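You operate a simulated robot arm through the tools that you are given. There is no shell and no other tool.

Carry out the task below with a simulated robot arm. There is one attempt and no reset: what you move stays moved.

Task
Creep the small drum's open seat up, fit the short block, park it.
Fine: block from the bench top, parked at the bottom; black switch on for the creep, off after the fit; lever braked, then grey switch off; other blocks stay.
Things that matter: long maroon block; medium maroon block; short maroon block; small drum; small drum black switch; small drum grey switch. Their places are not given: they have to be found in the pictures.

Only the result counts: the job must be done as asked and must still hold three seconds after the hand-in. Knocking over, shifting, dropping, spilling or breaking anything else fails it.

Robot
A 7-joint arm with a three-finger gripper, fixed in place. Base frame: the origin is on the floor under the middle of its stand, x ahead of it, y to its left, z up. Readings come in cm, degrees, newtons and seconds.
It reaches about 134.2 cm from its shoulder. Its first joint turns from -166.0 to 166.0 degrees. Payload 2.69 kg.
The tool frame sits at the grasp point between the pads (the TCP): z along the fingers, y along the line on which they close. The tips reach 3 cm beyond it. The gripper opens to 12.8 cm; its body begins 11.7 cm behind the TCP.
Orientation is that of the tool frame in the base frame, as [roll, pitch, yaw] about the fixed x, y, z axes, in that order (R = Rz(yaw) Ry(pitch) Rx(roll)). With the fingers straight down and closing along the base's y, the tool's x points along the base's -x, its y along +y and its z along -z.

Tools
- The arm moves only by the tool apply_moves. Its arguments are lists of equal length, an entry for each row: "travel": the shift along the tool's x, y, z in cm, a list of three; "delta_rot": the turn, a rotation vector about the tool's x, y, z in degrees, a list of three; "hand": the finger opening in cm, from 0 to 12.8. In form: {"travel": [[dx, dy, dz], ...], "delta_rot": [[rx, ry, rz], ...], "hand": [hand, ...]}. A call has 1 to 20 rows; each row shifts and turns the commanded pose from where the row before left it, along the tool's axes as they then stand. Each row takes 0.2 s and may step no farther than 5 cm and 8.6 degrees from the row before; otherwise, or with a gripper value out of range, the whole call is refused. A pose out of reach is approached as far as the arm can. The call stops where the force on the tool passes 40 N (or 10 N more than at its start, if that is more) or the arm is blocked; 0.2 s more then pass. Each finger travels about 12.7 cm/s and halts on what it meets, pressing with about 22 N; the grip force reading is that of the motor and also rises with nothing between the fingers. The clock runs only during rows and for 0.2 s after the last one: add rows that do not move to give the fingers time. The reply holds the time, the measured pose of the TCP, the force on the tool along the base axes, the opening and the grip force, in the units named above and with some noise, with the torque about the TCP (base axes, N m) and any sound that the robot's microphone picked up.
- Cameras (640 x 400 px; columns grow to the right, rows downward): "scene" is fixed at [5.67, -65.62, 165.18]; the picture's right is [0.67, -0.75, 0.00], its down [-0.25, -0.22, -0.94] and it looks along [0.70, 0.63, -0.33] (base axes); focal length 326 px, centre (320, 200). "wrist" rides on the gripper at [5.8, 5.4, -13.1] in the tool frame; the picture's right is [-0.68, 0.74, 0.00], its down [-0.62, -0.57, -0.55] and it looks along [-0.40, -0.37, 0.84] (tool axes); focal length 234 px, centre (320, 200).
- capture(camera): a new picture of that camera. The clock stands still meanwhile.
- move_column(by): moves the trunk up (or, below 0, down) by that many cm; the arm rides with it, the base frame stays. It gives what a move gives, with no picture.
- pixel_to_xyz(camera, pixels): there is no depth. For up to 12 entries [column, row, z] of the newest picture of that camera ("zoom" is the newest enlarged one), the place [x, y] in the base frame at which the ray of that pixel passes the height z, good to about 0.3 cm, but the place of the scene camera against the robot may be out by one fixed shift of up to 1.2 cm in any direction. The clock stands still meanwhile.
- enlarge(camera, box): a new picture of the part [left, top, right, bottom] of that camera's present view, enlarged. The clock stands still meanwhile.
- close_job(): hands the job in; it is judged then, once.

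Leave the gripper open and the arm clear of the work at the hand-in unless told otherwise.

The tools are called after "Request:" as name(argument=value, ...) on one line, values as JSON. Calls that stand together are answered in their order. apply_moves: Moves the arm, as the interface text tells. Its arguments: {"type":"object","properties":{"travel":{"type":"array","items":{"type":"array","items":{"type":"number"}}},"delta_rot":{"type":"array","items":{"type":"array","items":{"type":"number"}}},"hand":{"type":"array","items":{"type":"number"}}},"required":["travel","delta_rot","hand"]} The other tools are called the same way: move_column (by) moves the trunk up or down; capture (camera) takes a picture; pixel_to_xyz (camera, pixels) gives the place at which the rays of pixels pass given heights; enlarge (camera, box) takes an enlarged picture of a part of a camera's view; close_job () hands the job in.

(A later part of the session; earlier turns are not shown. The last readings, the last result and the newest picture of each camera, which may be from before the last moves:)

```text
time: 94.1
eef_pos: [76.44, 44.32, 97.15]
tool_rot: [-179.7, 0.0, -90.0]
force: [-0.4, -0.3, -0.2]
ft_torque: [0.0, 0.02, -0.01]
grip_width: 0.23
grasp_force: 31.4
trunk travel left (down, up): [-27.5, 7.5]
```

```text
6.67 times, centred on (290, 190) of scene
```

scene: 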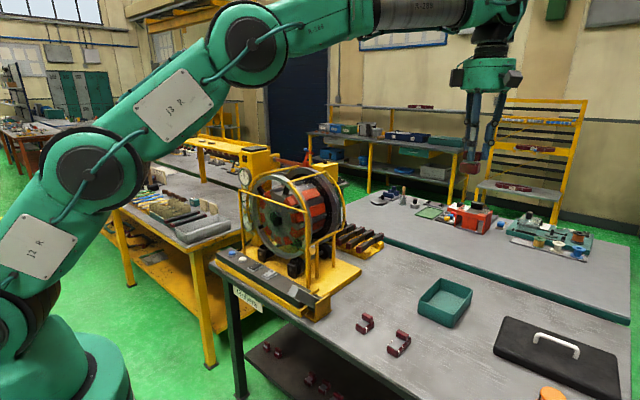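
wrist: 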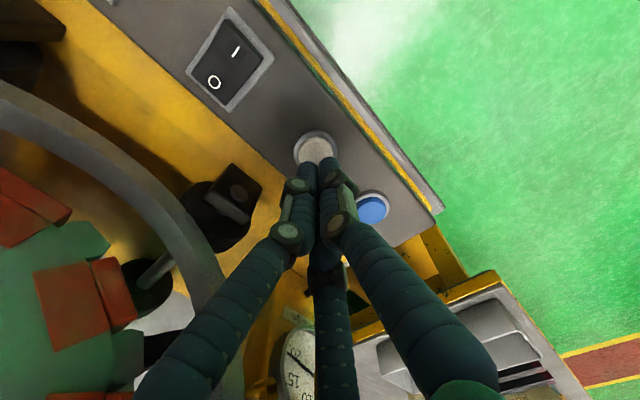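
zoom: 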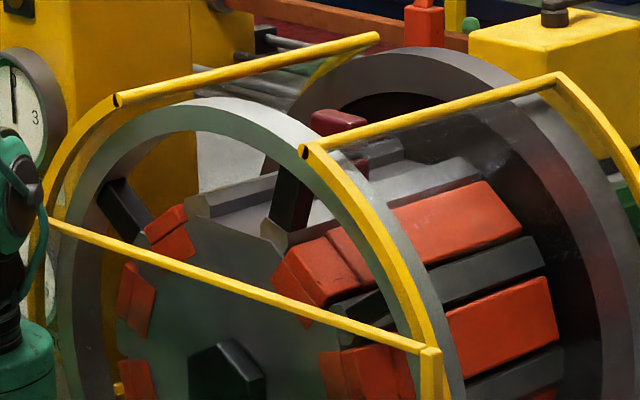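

The tap moved the drum only slightly and it stopped on release. I'll press and hold for about 2 s to measure the speed.

Request:
apply_moves(travel=[[0, 0, 0.8], [0, 0, 0.6], [0, 0, 0], [0, 0, 0], [0, 0, 0], [0, 0, 0], [0, 0, 0], [0, 0, 0], [0, 0, 0], [0, 0, 0]], delta_rot=[[0, 0, 0], [0, 0, 0], [0, 0, 0], [0, 0, 0], [0, 0, 0], [0, 0, 0], [0, 0, 0], [0, 0, 0], [0, 0, 0], [0, 0, 0]], hand=[0, 0, 0, 0, 0, 0, 0, 0, 0, 0])

Request:
enlarge(camera="scene", box=[230, 150, 360, 270])

```text
time: 96.3
eef_pos: [76.27, 44.37, 95.82]
tool_rot: [-179.6, -0.1, -90.0]
force: [1.2, -0.7, 7.6]
ft_torque: [-0.03, -0.03, -0.04]
grip_width: 0.61
grasp_force: 31.3
trunk travel left (down, up): [-27.5, 7.5]
heard: click
```

```text
3.33 times, centred on (295, 210) of scene
```

zoom: 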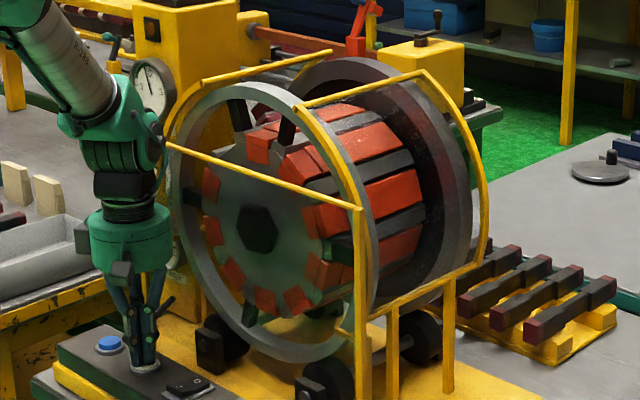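

The drum turned about 36–38° in roughly 1.8 s of hold, so about 20°/s. The block moved left with it and is still in its seat. I'll hold for about 3 s more and check.

Request:
apply_moves(travel=[[0, 0, 0], [0, 0, 0], [0, 0, 0], [0, 0, 0], [0, 0, 0], [0, 0, 0], [0, 0, 0], [0, 0, 0], [0, 0, 0], [0, 0, 0], [0, 0, 0], [0, 0, 0], [0, 0, 0], [0, 0, 0]], delta_rot=[[0, 0, 0], [0, 0, 0], [0, 0, 0], [0, 0, 0], [0, 0, 0], [0, 0, 0], [0, 0, 0], [0, 0, 0], [0, 0, 0], [0, 0, 0], [0, 0, 0], [0, 0, 0], [0, 0, 0], [0, 0, 0]], hand=[0, 0, 0, 0, 0, 0, 0, 0, 0, 0, 0, 0, 0, 0])

Request:
enlarge(camera="scene", box=[230, 150, 360, 270])

```text
time: 99.3
eef_pos: [76.28, 44.39, 95.89]
tool_rot: [-179.6, 0.0, -89.9]
force: [1.2, 0.5, 6.0]
ft_torque: [0.0, -0.01, -0.02]
grip_width: 0.59
grasp_force: 31.1
trunk travel left (down, up): [-27.5, 7.5]
```

```text
3.33 times, centred on (295, 210) of scene
```

zoom: 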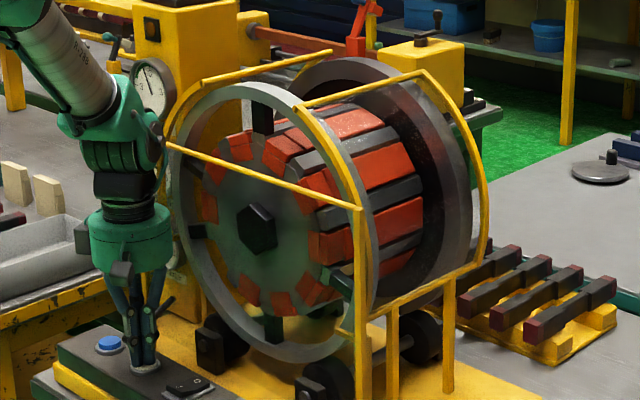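

I'll zoom in to find where the maroon block's seat is now on the drum face.

Request:
enlarge(camera="scene", box=[245, 185, 325, 260])

Request:
enlarge(camera="scene", box=[240, 150, 320, 225])

```text
5.33 times, centred on (285, 222) of scene
```

zoom: 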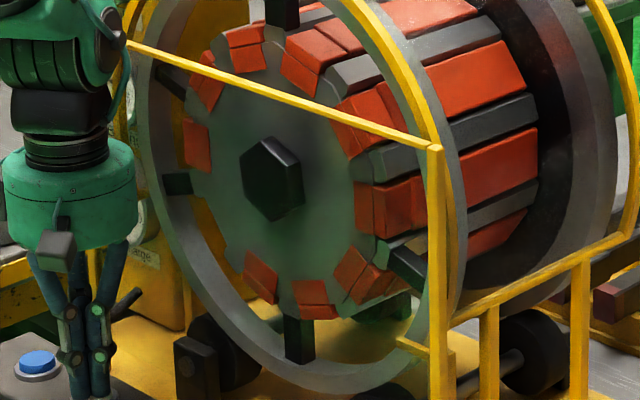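

```text
5.33 times, centred on (280, 188) of scene
```

zoom: 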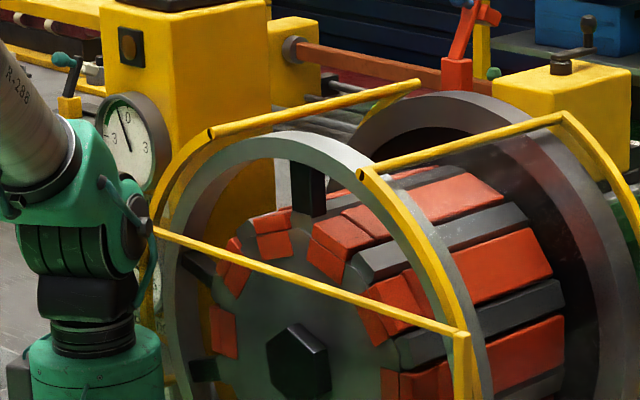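

The maroon block's seat is the gap at zoom (212,220), about 50° short of the bottom on the +y side. The speed is about 27°/s, so I'll hold for about 1.2 s more and check.

Request:
apply_moves(travel=[[0, 0, 0], [0, 0, 0], [0, 0, 0], [0, 0, 0], [0, 0, 0]], delta_rot=[[0, 0, 0], [0, 0, 0], [0, 0, 0], [0, 0, 0], [0, 0, 0]], hand=[0, 0, 0, 0, 0])

Request:
enlarge(camera="scene", box=[245, 185, 325, 260])

```text
time: 100.5
eef_pos: [76.37, 44.43, 95.78]
tool_rot: [-179.6, 0.0, -89.9]
force: [0.9, 0.1, 7.4]
ft_torque: [-0.02, -0.01, 0.01]
grip_width: 0.61
grasp_force: 31.6
trunk travel left (down, up): [-27.5, 7.5]
```

```text
5.33 times, centred on (285, 222) of scene
```

zoom: 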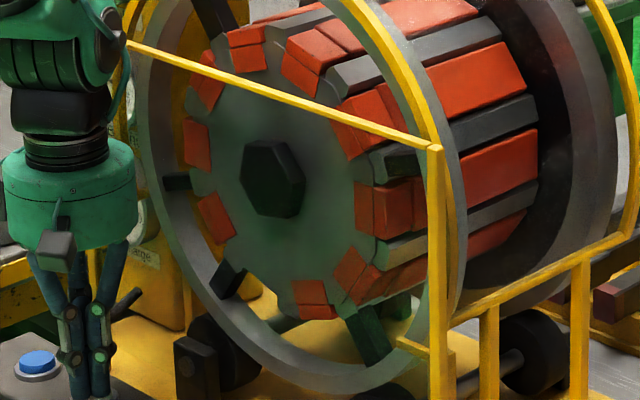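

The gap has advanced exactly one seat and is now near zoom (260,270). I'll take the same framing I used when the seat was at the top so I can compare angles before deciding on the last bit.

Request:
enlarge(camera="scene", box=[230, 150, 360, 270])

Request:
enlarge(camera="scene", box=[255, 215, 305, 255])

Request:
enlarge(camera="scene", box=[255, 160, 325, 220])

```text
3.33 times, centred on (295, 210) of scene
```

zoom: 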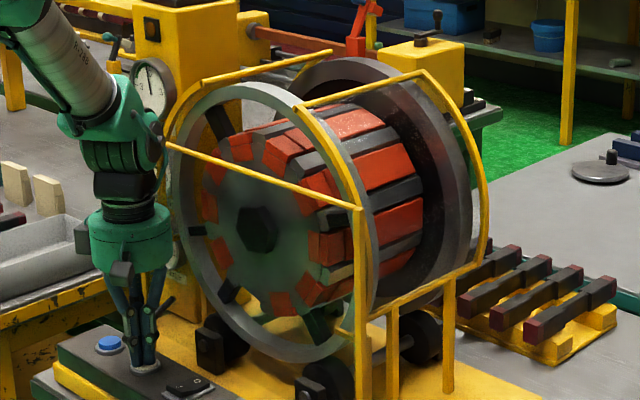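

```text
10.00 times, centred on (280, 235) of scene
```

zoom: 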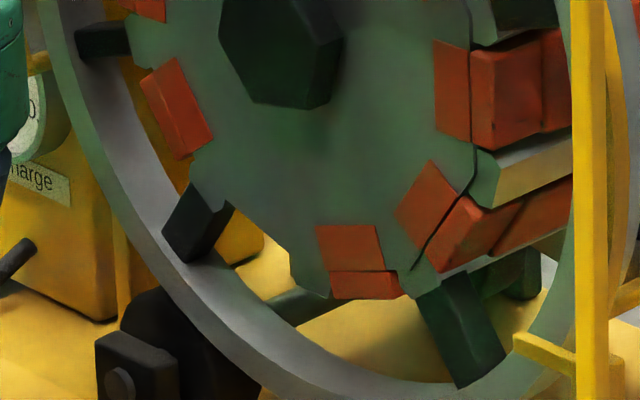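

```text
6.67 times, centred on (290, 190) of scene
```

zoom: 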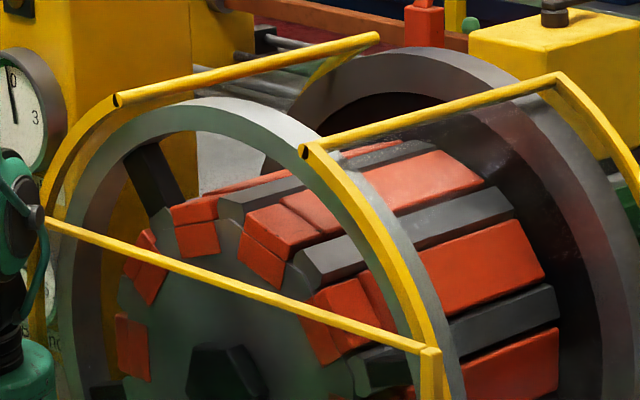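

By comparison the seats are about half a pitch off, so the block's seat is still about 16–20° short of the bottom on the +y side. I'll hold one more row and then release, which should add about 9–10°, then measure again.

Request:
apply_moves(travel=[[0, 0, 0], [0, 0, -1.3]], delta_rot=[[0, 0, 0], [0, 0, 0]], hand=[0, 0])

Request:
enlarge(camera="scene", box=[255, 215, 305, 255])

Request:
enlarge(camera="scene", box=[255, 160, 325, 220])

```text
time: 101.1
eef_pos: [76.34, 44.32, 97.13]
tool_rot: [-179.7, 0.0, -90.0]
force: [0.0, 0.3, 0.4]
ft_torque: [0.0, 0.01, -0.01]
grip_width: 0.2
grasp_force: 31.3
trunk travel left (down, up): [-27.5, 7.5]
```

```text
10.00 times, centred on (280, 235) of scene
```

zoom: 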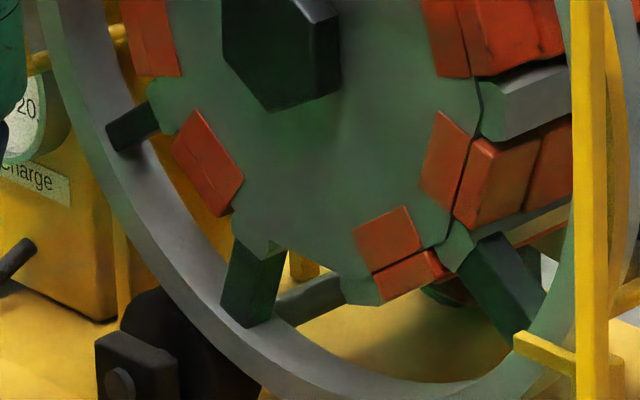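

```text
6.67 times, centred on (290, 190) of scene
```

zoom: 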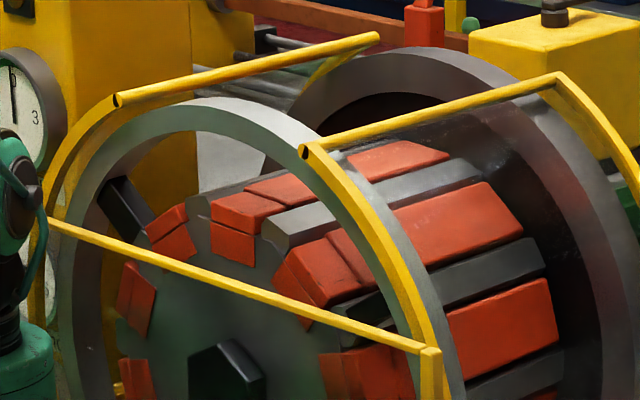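

The pattern now matches the "seat at top" reference, so the opposite seat holding the block is within about 2° of the bottom. I'll confirm it has stopped, then move off to look at the lever.

Request:
apply_moves(travel=[[0, 0, -4], [0, 0, -4.5], [0, 0, -4.5], [0, 0, -4.5], [4.5, 1.5, -4], [4.5, 1.5, -2], [4.5, 1.5, 0], [4.5, 1.5, 0], [0, 0, 0]], delta_rot=[[0, 0, 0], [0, 0, 0], [0, 0, 0], [0, 0, 0], [0, 0, 0], [0, 0, 0], [0, 0, 0], [0, 0, 0], [0, 0, 0]], hand=[0, 0, 0, 0, 0, 0, 0, 0, 0])

Request:
enlarge(camera="scene", box=[255, 215, 305, 255])

Request:
enlarge(camera="scene", box=[280, 270, 350, 325])

Request:
capture(camera="wrist")

```text
refused: row 5 steps farther than a row can; nothing moved
```

```text
10.00 times, centred on (280, 235) of scene
```

zoom: 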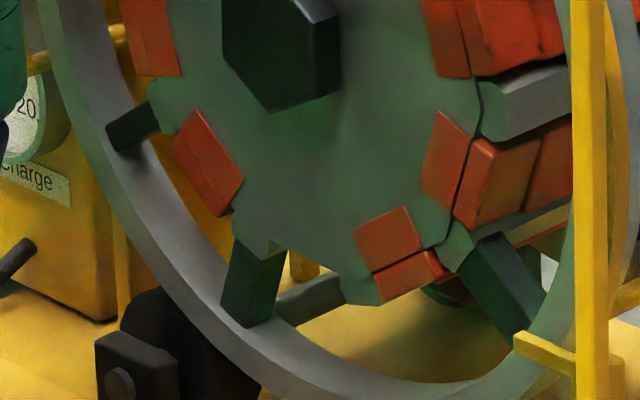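

```text
7.27 times, centred on (315, 298) of scene
```

zoom: 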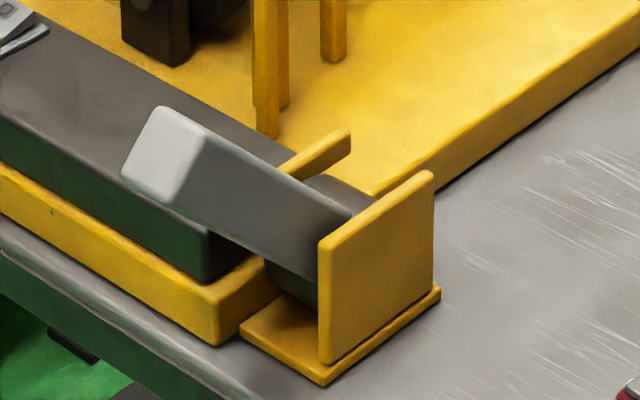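

```text
taken
```

wrist: 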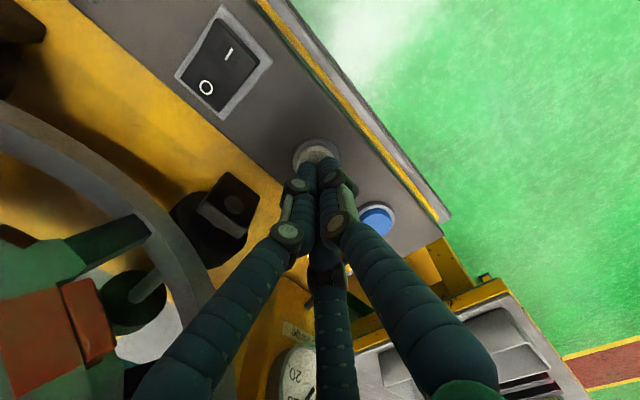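

One row stepped too far, so nothing moved. I'll repeat the retreat with smaller steps.

Request:
apply_moves(travel=[[0, 0, -4], [0, 0, -4.5], [0, 0, -4.5], [0, 0, -4.5], [0, 0, -4.5], [4.5, 1.5, 0], [4.5, 1.5, 0], [4.5, 1.5, 0], [4.5, 1.5, 0], [4.5, 1, 0], [4.5, 0, 0], [0, 0, 0]], delta_rot=[[0, 0, 0], [0, 0, 0], [0, 0, 0], [0, 0, 0], [0, 0, 0], [0, 0, 0], [0, 0, 0], [0, 0, 0], [0, 0, 0], [0, 0, 0], [0, 0, 0], [0, 0, 0]], hand=[0, 0, 0, 0, 0, 0, 0, 0, 0, 0, 0, 0])

Request:
capture(camera="wrist")

Request:
capture(camera="scene")

Request:
enlarge(camera="scene", box=[255, 215, 305, 255])

```text
time: 103.7
eef_pos: [69.12, 17.23, 119.03]
tool_rot: [-179.7, 0.1, -90.0]
force: [-0.2, -1.5, -0.2]
ft_torque: [0.04, 0.01, 0.02]
grip_width: 0.18
grasp_force: 31.8
trunk travel left (down, up): [-27.5, 7.5]
```

```text
taken
```

wrist: 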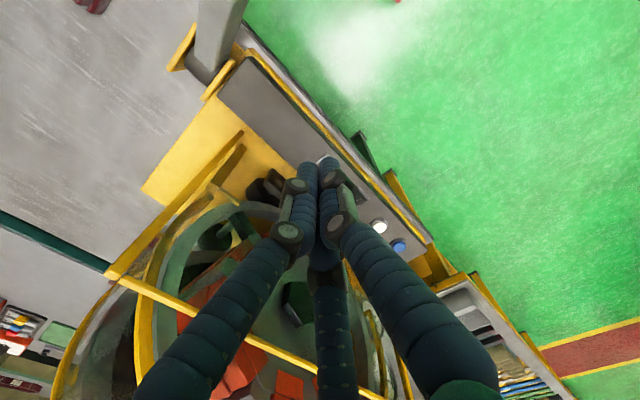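

```text
taken
```

scene: 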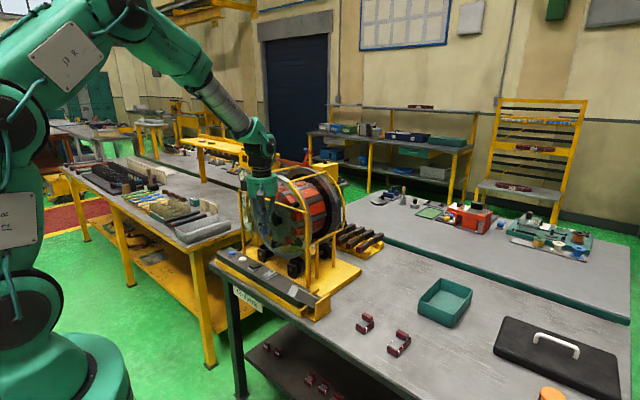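

```text
10.00 times, centred on (280, 235) of scene
```

zoom: 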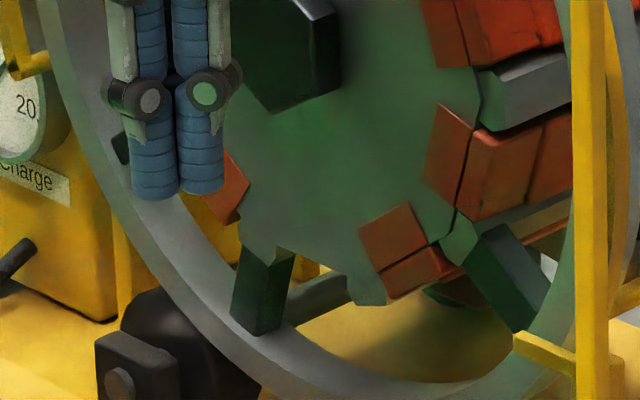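

Compared with 101.1 s the drum has crept about 1.6° more, which is either a slow coast or a slight drift. I'll check for drift while moving on to view the lever from the -y side.

Request:
apply_moves(travel=[[4.9, 0.9, 0], [4.9, 0.9, 0], [4.9, 0.9, 0], [4.9, 0.9, 0], [4.9, 0.9, 0], [0, 0, 0]], delta_rot=[[0, 0, 0], [0, 0, 0], [0, 0, 0], [0, 0, 0], [0, 0, 0], [0, 0, 0]], hand=[0, 0, 0, 0, 0, 0])

Request:
capture(camera="wrist")

Request:
enlarge(camera="wrist", box=[240, 60, 440, 220])

Request:
enlarge(camera="scene", box=[255, 215, 305, 255])

Request:
enlarge(camera="scene", box=[255, 160, 325, 220])

```text
time: 105.1
eef_pos: [64.6, -7.11, 119.3]
tool_rot: [-179.5, 0.1, -90.0]
force: [-0.1, 0.2, 0.2]
ft_torque: [0.04, -0.01, 0.01]
grip_width: 0.23
grasp_force: 31.0
trunk travel left (down, up): [-27.5, 7.5]
```

```text
taken
```

wrist: 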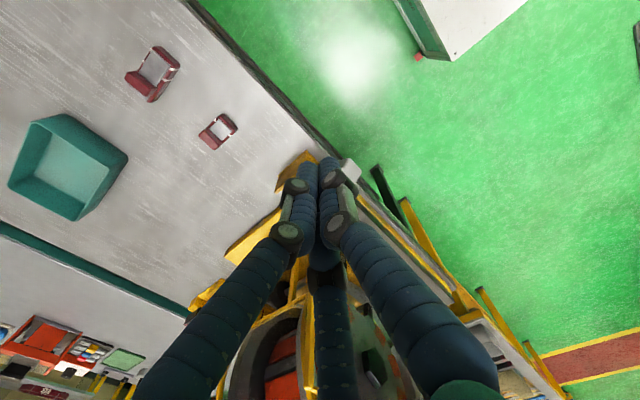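

```text
2.50 times, centred on (340, 140) of wrist
```

zoom: 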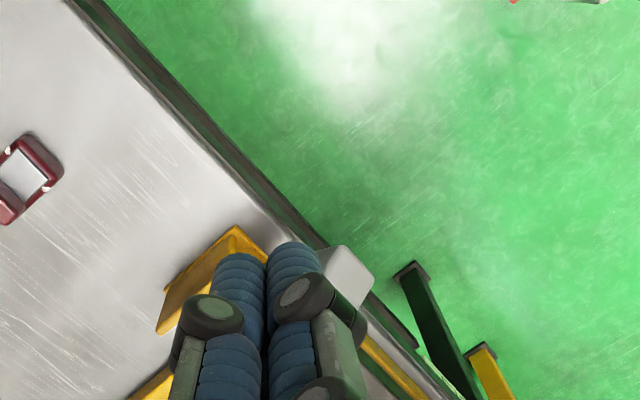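

```text
10.00 times, centred on (280, 235) of scene
```

zoom: 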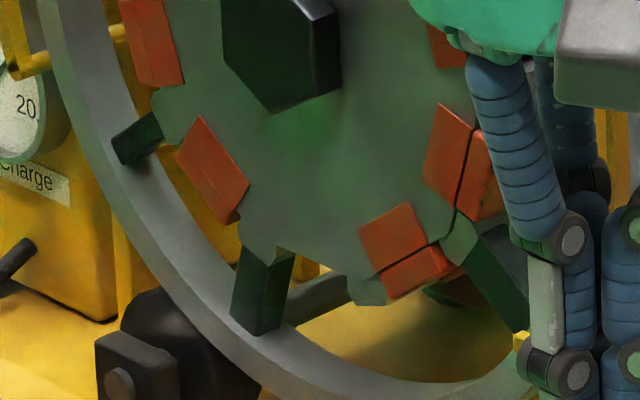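

```text
6.67 times, centred on (290, 190) of scene
```

zoom: 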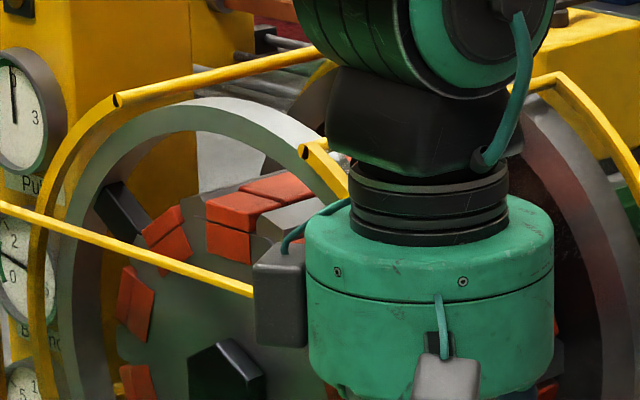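

The drum is not drifting: pictures at 103.7 s and 105.1 s match, and the block is within about 1–2° of the bottom. The lever leans toward the robot, so I'll place the closed fingers on its robot side and try pushing it gently toward +x.

Request:
apply_moves(travel=[[0, 4, 0], [0, 4, 0], [-4, 0, 0], [-4.1, 0, 0], [0, 0, 4.25], [0, 0, 4.25], [0, 0, 4.25], [0, 0, 4.25], [0, 0, 0]], delta_rot=[[0, 0, 0], [0, 0, 0], [0, 0, 0], [0, 0, 0], [0, 0, 0], [0, 0, 0], [0, 0, 0], [0, 0, 0], [0, 0, 0]], hand=[0, 0, 0, 0, 0, 0, 0, 0, 0])

Request:
capture(camera="wrist")

Request:
enlarge(camera="scene", box=[260, 250, 340, 325])

```text
time: 107.1
eef_pos: [56.66, 0.63, 102.03]
tool_rot: [-179.8, -0.1, -89.9]
force: [0.1, 0.5, 0.0]
ft_torque: [0.01, 0.05, 0.01]
grip_width: 0.2
grasp_force: 31.7
trunk travel left (down, up): [-27.5, 7.5]
```

```text
taken
```

wrist: 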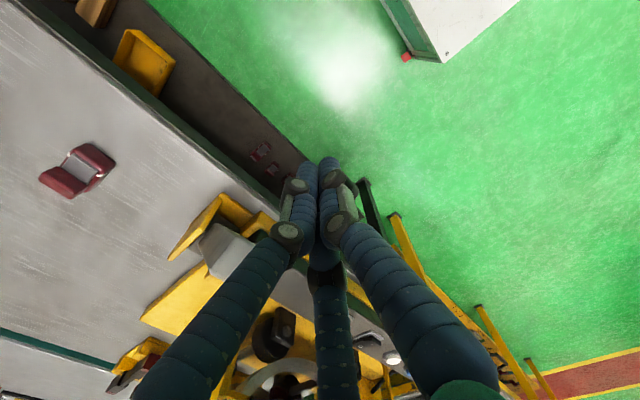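

```text
5.33 times, centred on (300, 288) of scene
```

zoom: 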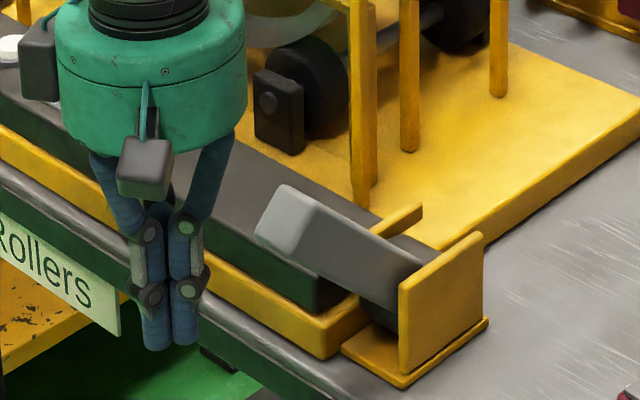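

I'll check the lever's position in this wrist picture before pushing.

Request:
enlarge(camera="wrist", box=[140, 180, 300, 320])

Request:
pixel_to_xyz(camera="wrist", pixels=[[207, 235, 102], [215, 262, 102], [243, 245, 102], [207, 235, 100], [243, 245, 100]])

```text
2.86 times, centred on (220, 250) of wrist
```

zoom: 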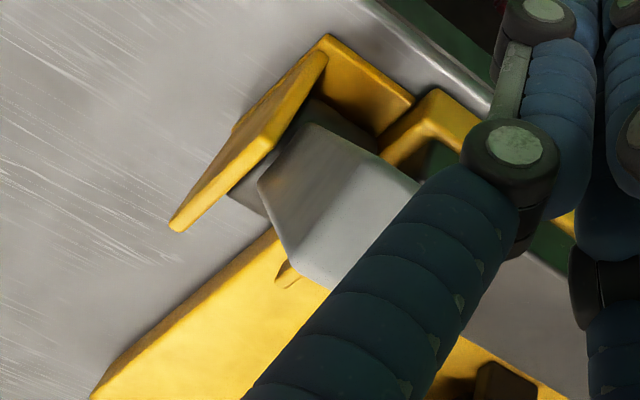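

```text
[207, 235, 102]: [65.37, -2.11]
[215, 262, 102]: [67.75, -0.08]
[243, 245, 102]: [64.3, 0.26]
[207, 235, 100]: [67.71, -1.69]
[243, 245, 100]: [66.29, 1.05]
```

The lever is at y≈1, in line with the tool. I'll lower 1.5 cm and push toward +x carefully, watching the force.

Request:
apply_moves(travel=[[-0.3, 0, 1.5], [0, -2.5, 0], [0, -2, 0], [0, -1, 0], [0, -1, 0], [0, -0.5, 0], [0, -0.5, 0]], delta_rot=[[0, 0, 0], [0, 0, 0], [0, 0, 0], [0, 0, 0], [0, 0, 0], [0, 0, 0], [0, 0, 0]], hand=[0, 0, 0, 0, 0, 0, 0])

Request:
enlarge(camera="scene", box=[260, 250, 340, 325])

```text
time: 108.7
eef_pos: [64.24, 1.1, 100.6]
tool_rot: [-179.7, 0.0, -90.0]
force: [-3.8, -1.0, 0.1]
ft_torque: [0.08, -0.03, 0.0]
grip_width: 0.19
grasp_force: 31.6
trunk travel left (down, up): [-27.5, 7.5]
```

```text
5.33 times, centred on (300, 288) of scene
```

zoom: 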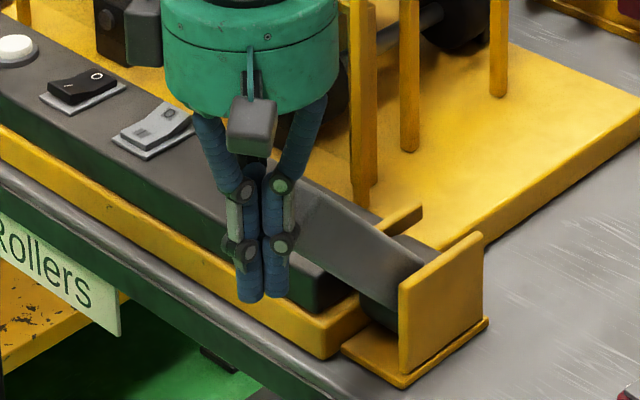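

Contact has been made, with Fx at -3.8 N. I'll continue pushing and see whether the lever yields.

Request:
apply_moves(travel=[[0, -0.5, 0], [0, -0.5, 0], [0, -0.5, 0]], delta_rot=[[0, 0, 0], [0, 0, 0], [0, 0, 0]], hand=[0, 0, 0])

Request:
enlarge(camera="scene", box=[260, 250, 340, 325])

```text
time: 109.5
eef_pos: [65.76, 1.11, 100.6]
tool_rot: [-179.6, -0.1, -90.1]
force: [-2.2, -0.7, 1.3]
ft_torque: [0.01, -0.09, 0.01]
grip_width: 0.2
grasp_force: 31.4
trunk travel left (down, up): [-27.5, 7.5]
```

```text
5.33 times, centred on (300, 288) of scene
```

zoom: 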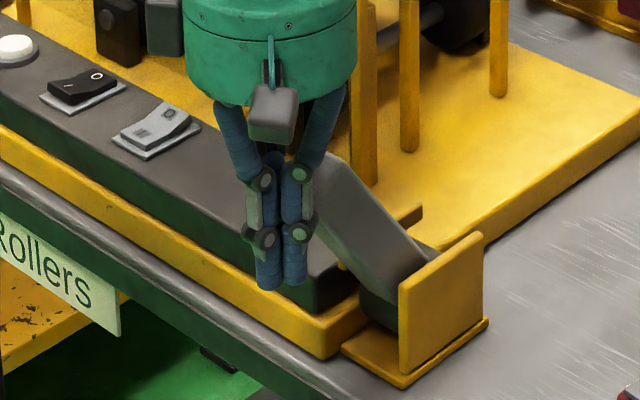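

The lever swings up easily at 2–4 N, so pushing away from the robot is the free direction. I'll keep pushing in 1 cm steps, staying above the bracket plates.

Request:
apply_moves(travel=[[0, -1, 0], [0, -1, 0], [0, -1, 0], [0, -1, 0], [0, -1, 0]], delta_rot=[[0, 0, 0], [0, 0, 0], [0, 0, 0], [0, 0, 0], [0, 0, 0]], hand=[0, 0, 0, 0, 0])

Request:
enlarge(camera="scene", box=[260, 240, 350, 325])

```text
time: 110.7
eef_pos: [70.79, 1.12, 100.53]
tool_rot: [-179.6, 0.0, -90.0]
force: [-0.2, 1.0, -0.1]
ft_torque: [-0.04, -0.01, 0.0]
grip_width: 0.21
grasp_force: 31.4
trunk travel left (down, up): [-27.5, 7.5]
```

```text
4.71 times, centred on (305, 282) of scene
```

zoom: 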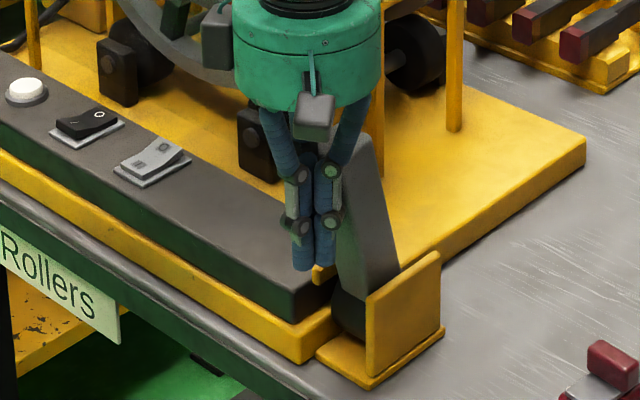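

The lever is nearly upright with low force, so I'll keep pushing.

Request:
apply_moves(travel=[[0, -1, 0], [0, -1, 0], [0, -1, 0], [0, -1, 0]], delta_rot=[[0, 0, 0], [0, 0, 0], [0, 0, 0], [0, 0, 0]], hand=[0, 0, 0, 0])

Request:
enlarge(camera="scene", box=[260, 240, 350, 325])

```text
time: 111.7
eef_pos: [74.44, 1.22, 100.4]
tool_rot: [-180.0, 0.0, -90.0]
force: [-23.0, -3.6, 0.4]
ft_torque: [0.46, -1.38, 0.29]
grip_width: 0.21
grasp_force: 30.9
trunk travel left (down, up): [-27.5, 7.5]
```

```text
4.71 times, centred on (305, 282) of scene
```

zoom: 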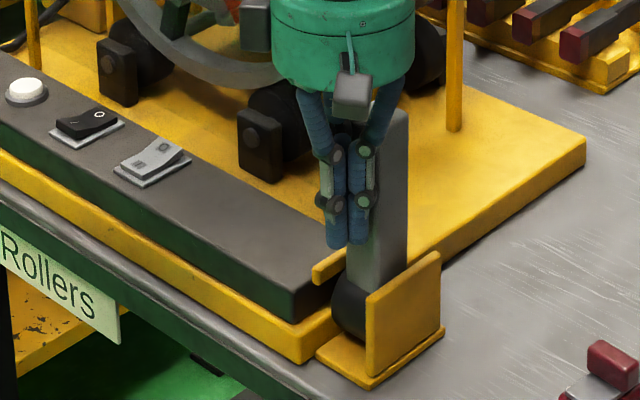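

The force jumped to -23 N with the contact high on the lever, and it now stands about upright, which looks like its end stop. I'll give a tiny extra push and then back off to see where it stays.

Request:
apply_moves(travel=[[0, -0.15, 0], [0, 0, 0]], delta_rot=[[0, 0, 0], [0, 0, 0]], hand=[0, 0])

Request:
apply_moves(travel=[[0, 1, 0], [0, 3, 0], [0, 4, 0], [0, 4, 0], [0, 0, 0]], delta_rot=[[0, 0, 0], [0, 0, 0], [0, 0, 0], [0, 0, 0], [0, 0, 0]], hand=[0, 0, 0, 0, 0])

Request:
enlarge(camera="scene", box=[260, 240, 350, 325])

Request:
capture(camera="wrist")

```text
time: 112.3
eef_pos: [74.35, 1.26, 100.5]
tool_rot: [-179.9, 0.0, -90.0]
force: [-33.0, 0.6, -6.0]
ft_torque: [-0.23, -2.72, 0.28]
grip_width: 0.22
grasp_force: 31.6
trunk travel left (down, up): [-27.5, 7.5]
```

```text
time: 113.5
eef_pos: [62.81, 1.3, 100.5]
tool_rot: [-179.6, 0.0, -90.1]
force: [-0.4, 0.5, 0.6]
ft_torque: [0.0, -0.01, 0.02]
grip_width: 0.2
grasp_force: 31.0
trunk travel left (down, up): [-27.5, 7.5]
```

```text
4.71 times, centred on (305, 282) of scene
```

zoom: 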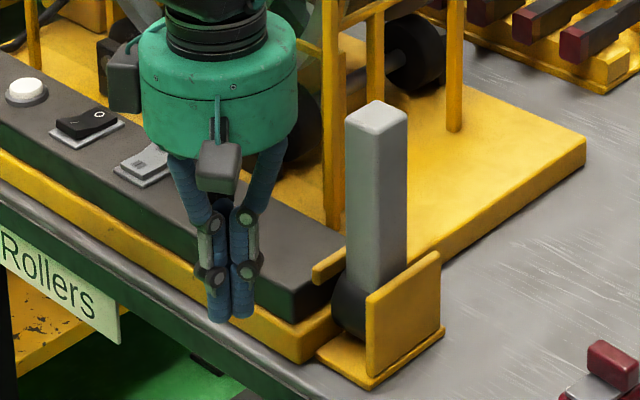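

```text
taken
```

wrist: 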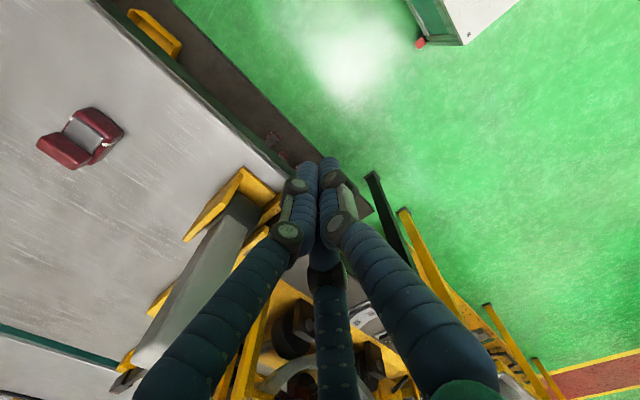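

The lever now stands upright against a firm stop and stays there, so it is braked. Next is the grey switch off. I'll move over to it at y≈26.3, tilted 15° as before, to press its O end.

Request:
apply_moves(travel=[[0, 0, -4], [-4.2, -1.2, 0], [-4.2, -1.2, 0], [-4.2, -1.2, 0], [-4.2, -1.2, 0], [-4.2, -1.2, 0], [-4.0, -1, 0], [0, 0, 0], [0, 0, 0], [0, 0, 0]], delta_rot=[[0, 0, 0], [0, 0, 0], [0, 0, 0], [0, 0, 0], [0, 0, 0], [0, 0, 0], [0, 0, 0], [7.5, 0, 0], [7.5, 0, 0], [0, 0, 0]], hand=[0, 0, 0, 0, 0, 0, 0, 0, 0, 0])

Request:
capture(camera="wrist")

Request:
enlarge(camera="wrist", box=[250, 100, 350, 190])

Request:
enlarge(camera="scene", box=[260, 240, 350, 325])

```text
time: 115.7
eef_pos: [69.95, 26.26, 104.52]
tool_rot: [-164.6, 0.0, -90.2]
force: [-0.3, -0.1, -0.2]
ft_torque: [-0.01, -0.02, -0.01]
grip_width: 0.22
grasp_force: 31.6
trunk travel left (down, up): [-27.5, 7.5]
```

```text
taken
```

wrist: 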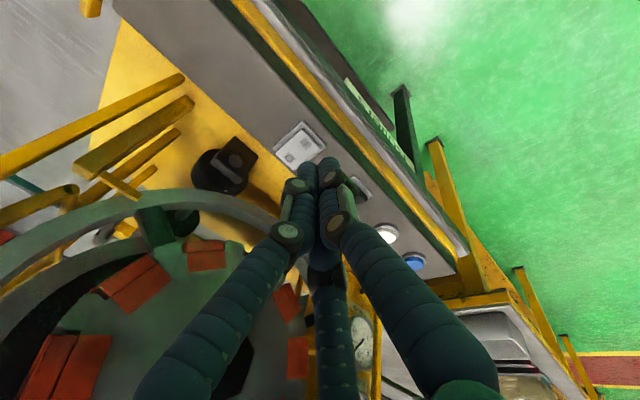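

```text
4.44 times, centred on (300, 145) of wrist
```

zoom: 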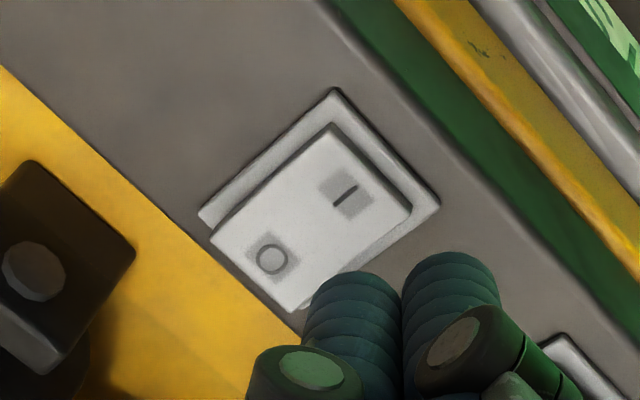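

```text
4.71 times, centred on (305, 282) of scene
```

zoom: 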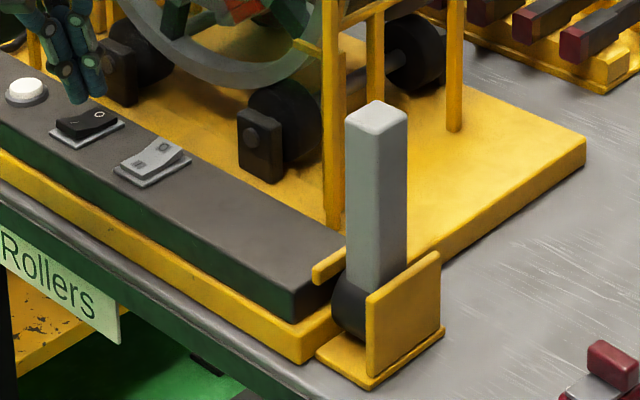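

The grey switch sits in the same relative place as the black one did. There is a roller bracket nearby at (240,165), so I'll check its distance first.

Request:
pixel_to_xyz(camera="wrist", pixels=[[258.3, 156.3, 97], [258.3, 156.3, 94], [235.8, 136, 97], [289, 158.5, 94.5], [305, 144, 93], [258.3, 156.3, 91]])

Request:
enlarge(camera="scene", box=[250, 240, 310, 290])

```text
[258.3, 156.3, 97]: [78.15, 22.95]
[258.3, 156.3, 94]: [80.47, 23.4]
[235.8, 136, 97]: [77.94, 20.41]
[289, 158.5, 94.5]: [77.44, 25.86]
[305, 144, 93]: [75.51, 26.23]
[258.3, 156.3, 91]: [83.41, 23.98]
```

```text
8.00 times, centred on (280, 265) of scene
```

zoom: 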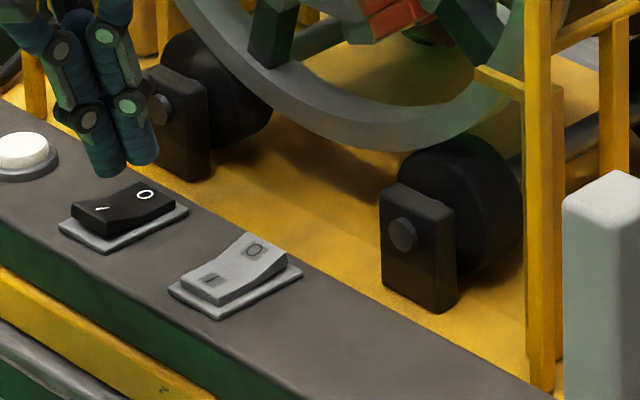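

The bracket stands at about x=86.5, well clear. I'll move over the grey switch's O end and lower close to it, in the same way as for black.

Request:
apply_moves(travel=[[0.1, -4.15, 1.11], [0.1, -4.15, 1.11], [0, 0.388, 1.449], [0, 0.388, 1.449], [0, 0.388, 1.449], [0, 0.2, 0.7], [0, 0, 0]], delta_rot=[[0, 0, 0], [0, 0, 0], [0, 0, 0], [0, 0, 0], [0, 0, 0], [0, 0, 0], [0, 0, 0]], hand=[0, 0, 0, 0, 0, 0, 0])

Request:
enlarge(camera="scene", box=[240, 235, 300, 295])

```text
time: 117.3
eef_pos: [78.49, 26.07, 99.36]
tool_rot: [-164.5, 0.0, -90.0]
force: [0.2, 0.1, 0.0]
ft_torque: [-0.01, -0.03, -0.01]
grip_width: 0.24
grasp_force: 31.8
trunk travel left (down, up): [-27.5, 7.5]
```

```text
6.67 times, centred on (270, 265) of scene
```

zoom: 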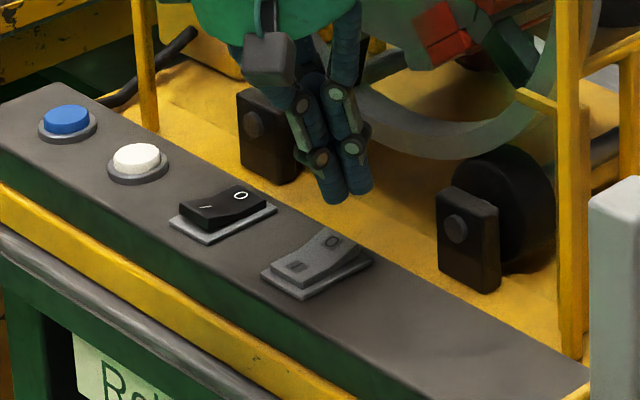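

The fingers are right above the grey switch's O end, so I'll lower and press in small steps.

Request:
apply_moves(travel=[[0, 0.233, 0.87], [0, 0.181, 0.676], [0, 0.129, 0.483], [0, 0.078, 0.29], [0, 0.052, 0.193], [0, 0.052, 0.193]], delta_rot=[[0, 0, 0], [0, 0, 0], [0, 0, 0], [0, 0, 0], [0, 0, 0], [0, 0, 0]], hand=[0, 0, 0, 0, 0, 0])

Request:
enlarge(camera="scene", box=[240, 235, 300, 295])

```text
time: 118.7
eef_pos: [78.52, 26.01, 96.72]
tool_rot: [-164.6, 0.0, -90.0]
force: [1.1, -0.1, 2.0]
ft_torque: [-0.02, 0.0, 0.0]
grip_width: 0.22
grasp_force: 31.9
trunk travel left (down, up): [-27.5, 7.5]
```

```text
6.67 times, centred on (270, 265) of scene
```

zoom: 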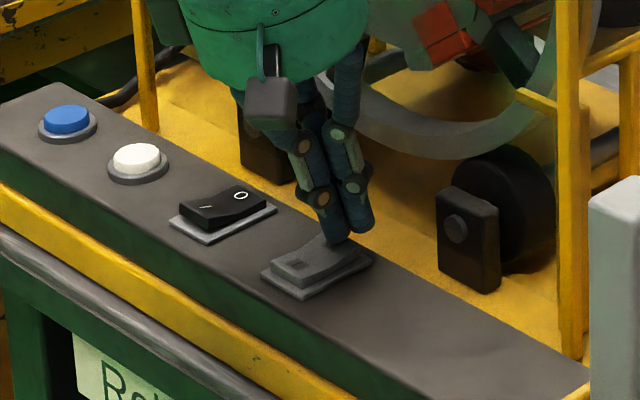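

Contact is starting at 2 N, so I'll press further in small steps and then lift off.

Request:
apply_moves(travel=[[0, 0.052, 0.193], [0, 0.052, 0.193], [0, 0.039, 0.145], [0, 0, 0], [0, -0.259, -0.966], [0, -0.5, -1.93], [0, -0.5, -1.93], [0, -0.5, -1.93]], delta_rot=[[0, 0, 0], [0, 0, 0], [0, 0, 0], [0, 0, 0], [0, 0, 0], [0, 0, 0], [0, 0, 0], [0, 0, 0]], hand=[0, 0, 0, 0, 0, 0, 0, 0])

Request:
enlarge(camera="scene", box=[244, 256, 284, 284])

Request:
enlarge(camera="scene", box=[230, 150, 360, 270])

```text
time: 120.5
eef_pos: [78.37, 26.02, 103.23]
tool_rot: [-164.8, 0.0, -90.1]
force: [0.3, 0.1, 0.6]
ft_torque: [0.01, -0.04, 0.01]
grip_width: 0.2
grasp_force: 31.1
trunk travel left (down, up): [-27.5, 7.5]
```

```text
14.29 times, centred on (264, 270) of scene
```

zoom: 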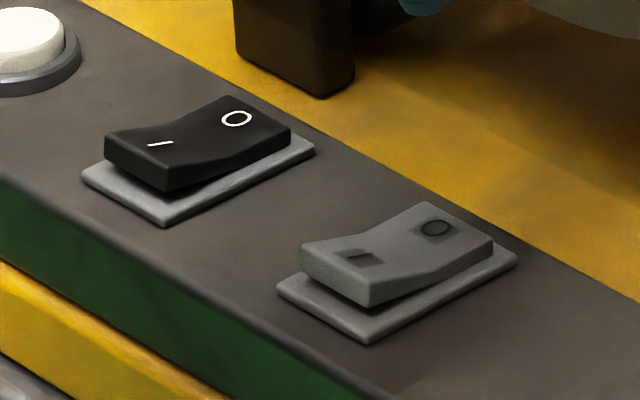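

```text
3.33 times, centred on (295, 210) of scene
```

zoom: 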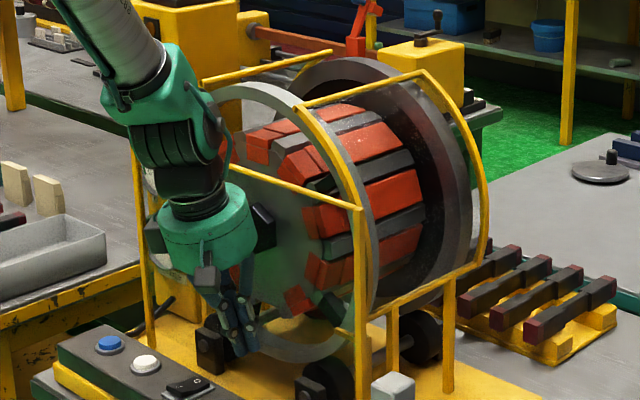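

Both switches now read off, with their I ends up, and the lever is upright. I'll back away toward the robot, straighten the tool, open the gripper and rise, then verify the drum.

Request:
apply_moves(travel=[[0, 4.35, -1.165], [0, 4.35, -1.165], [0, -1.1, -4.3], [0, -1.1, -4.3], [0, -1.1, -4.3], [0, 0, 0], [0, 0, 0], [0, 0, 0], [0, 0, 0], [0, 0, 0]], delta_rot=[[0, 0, 0], [0, 0, 0], [0, 0, 0], [0, 0, 0], [0, 0, 0], [-7.5, 0, 0], [-7.5, 0, 0], [0, 0, 0], [0, 0, 0], [0, 0, 0]], hand=[0, 0, 0, 0, 0, 2, 5, 8, 11, 12.8])

Request:
capture(camera="wrist")

Request:
capture(camera="scene")

Request:
enlarge(camera="scene", box=[255, 215, 305, 255])

Request:
enlarge(camera="scene", box=[280, 200, 350, 265])

```text
time: 122.7
eef_pos: [69.2, 26.18, 116.2]
tool_rot: [-179.7, 0.1, -90.1]
force: [0.6, 0.0, -1.4]
ft_torque: [-0.01, 0.03, 0.02]
grip_width: 12.8
grasp_force: 0.0
trunk travel left (down, up): [-27.5, 7.5]
```

```text
taken
```

wrist: 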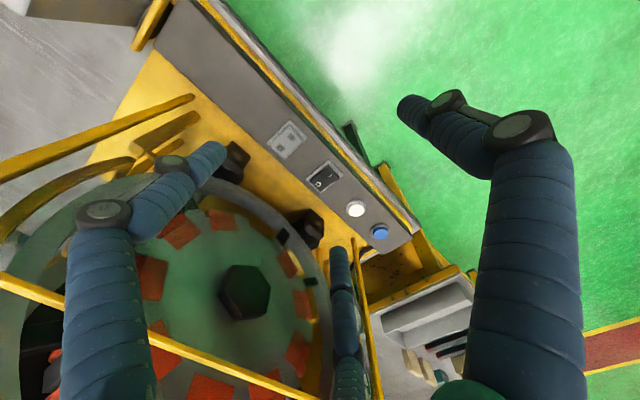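

```text
taken
```

scene: 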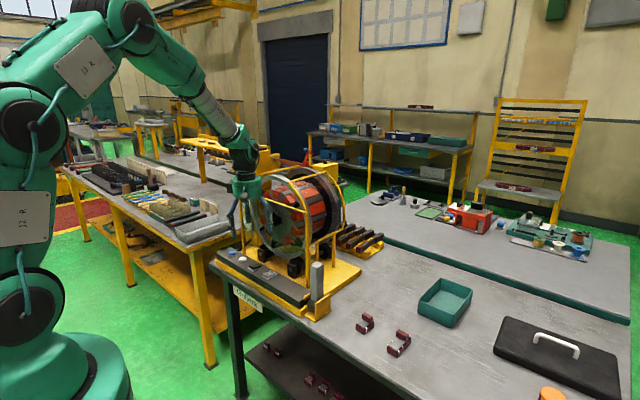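

```text
10.00 times, centred on (280, 235) of scene
```

zoom: 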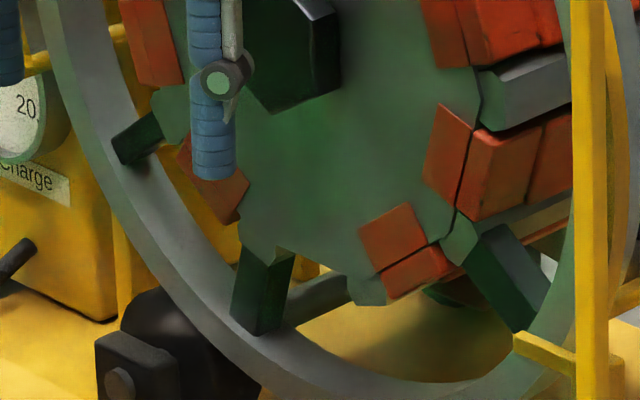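

```text
6.15 times, centred on (315, 232) of scene
```

zoom: 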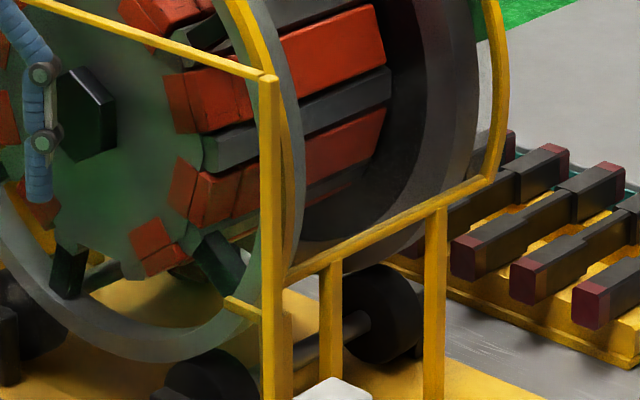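

The drum hasn't moved. I'll zoom into the wrist view to check the gap's angle against the true bottom direction.

Request:
enlarge(camera="wrist", box=[130, 190, 350, 328])

Request:
enlarge(camera="scene", box=[285, 255, 345, 325])

```text
2.90 times, centred on (240, 259) of wrist
```

zoom: 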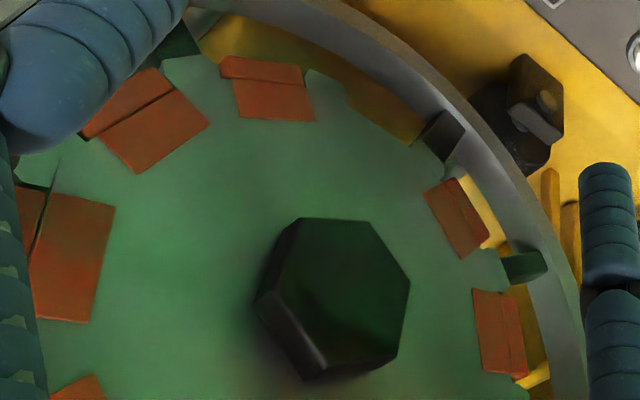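

```text
5.71 times, centred on (315, 290) of scene
```

zoom: 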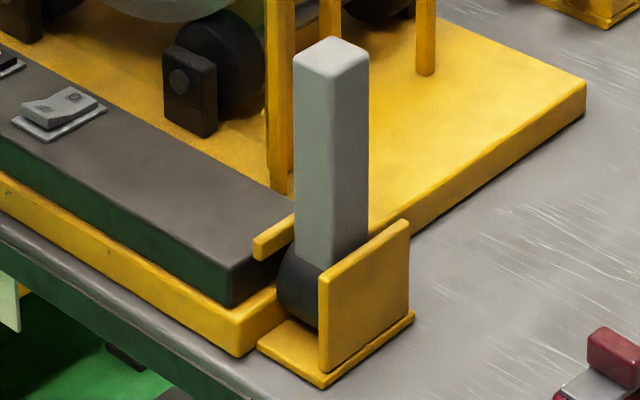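

The neighbours on both sides of the gap come out at z≈103.3–103.6, symmetric about y≈32.1, so the block's seat is within about 1° of the bottom. I'll look under the drum to confirm the block is still in its seat.

Request:
enlarge(camera="scene", box=[278, 228, 314, 256])

Request:
enlarge(camera="scene", box=[340, 300, 460, 390])

```text
14.29 times, centred on (296, 242) of scene
```

zoom: 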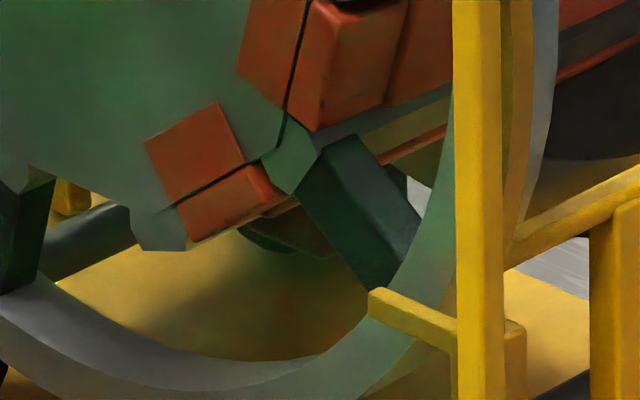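

```text
4.44 times, centred on (400, 345) of scene
```

zoom: 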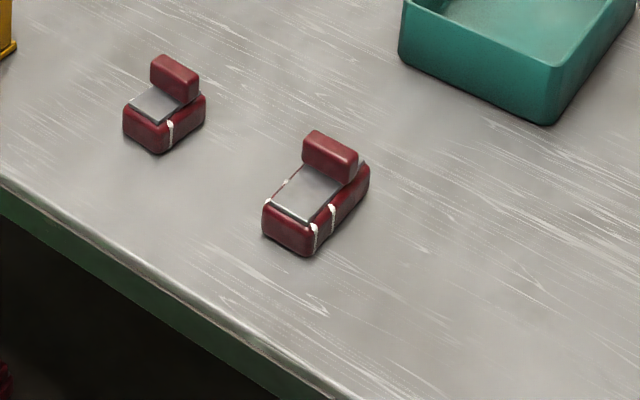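

The other two blocks are undisturbed on the bench and nothing lies under the drum. For a direct check I'll back up toward the robot, turn and tilt the camera up a bit, and look beneath the front plate.

Request:
apply_moves(travel=[[0, 4, 0], [0, 4, 0], [0, 4, 0], [-3, 0, 0], [-3, 0, 0], [0, 0, 0], [0, 0, 0], [0, 0, 0], [0, 0, 0], [0, 0, 0], [0, 0, 0], [0, 0, 0], [0, 0, 0], [0, 0, 0]], delta_rot=[[0, 0, 0], [0, 0, 0], [0, 0, 0], [0, 0, 0], [0, 0, 0], [0, 0, 8], [0, 0, 8], [0, 0, 8], [0, 0, 8], [0, 0, 8], [5.67, -6.17, 0], [5.67, -6.17, 0], [5.67, -6.17, 0], [0, 0, 0]], hand=[12.8, 12.8, 12.8, 12.8, 12.8, 12.8, 12.8, 12.8, 12.8, 12.8, 12.8, 12.8, 12.8, 12.8])

Request:
capture(camera="wrist")

```text
time: 125.7
eef_pos: [57.03, 31.88, 116.23]
tool_rot: [-162.0, 18.6, -127.1]
force: [-0.2, -0.4, 0.4]
ft_torque: [0.02, 0.02, -0.01]
grip_width: 12.81
grasp_force: 0.1
trunk travel left (down, up): [-27.5, 7.5]
```

```text
taken
```

wrist: 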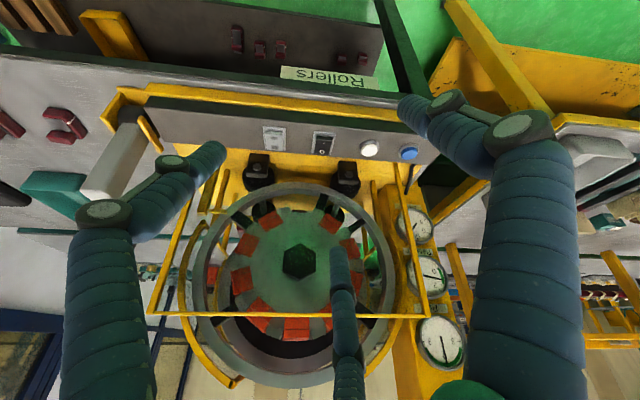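

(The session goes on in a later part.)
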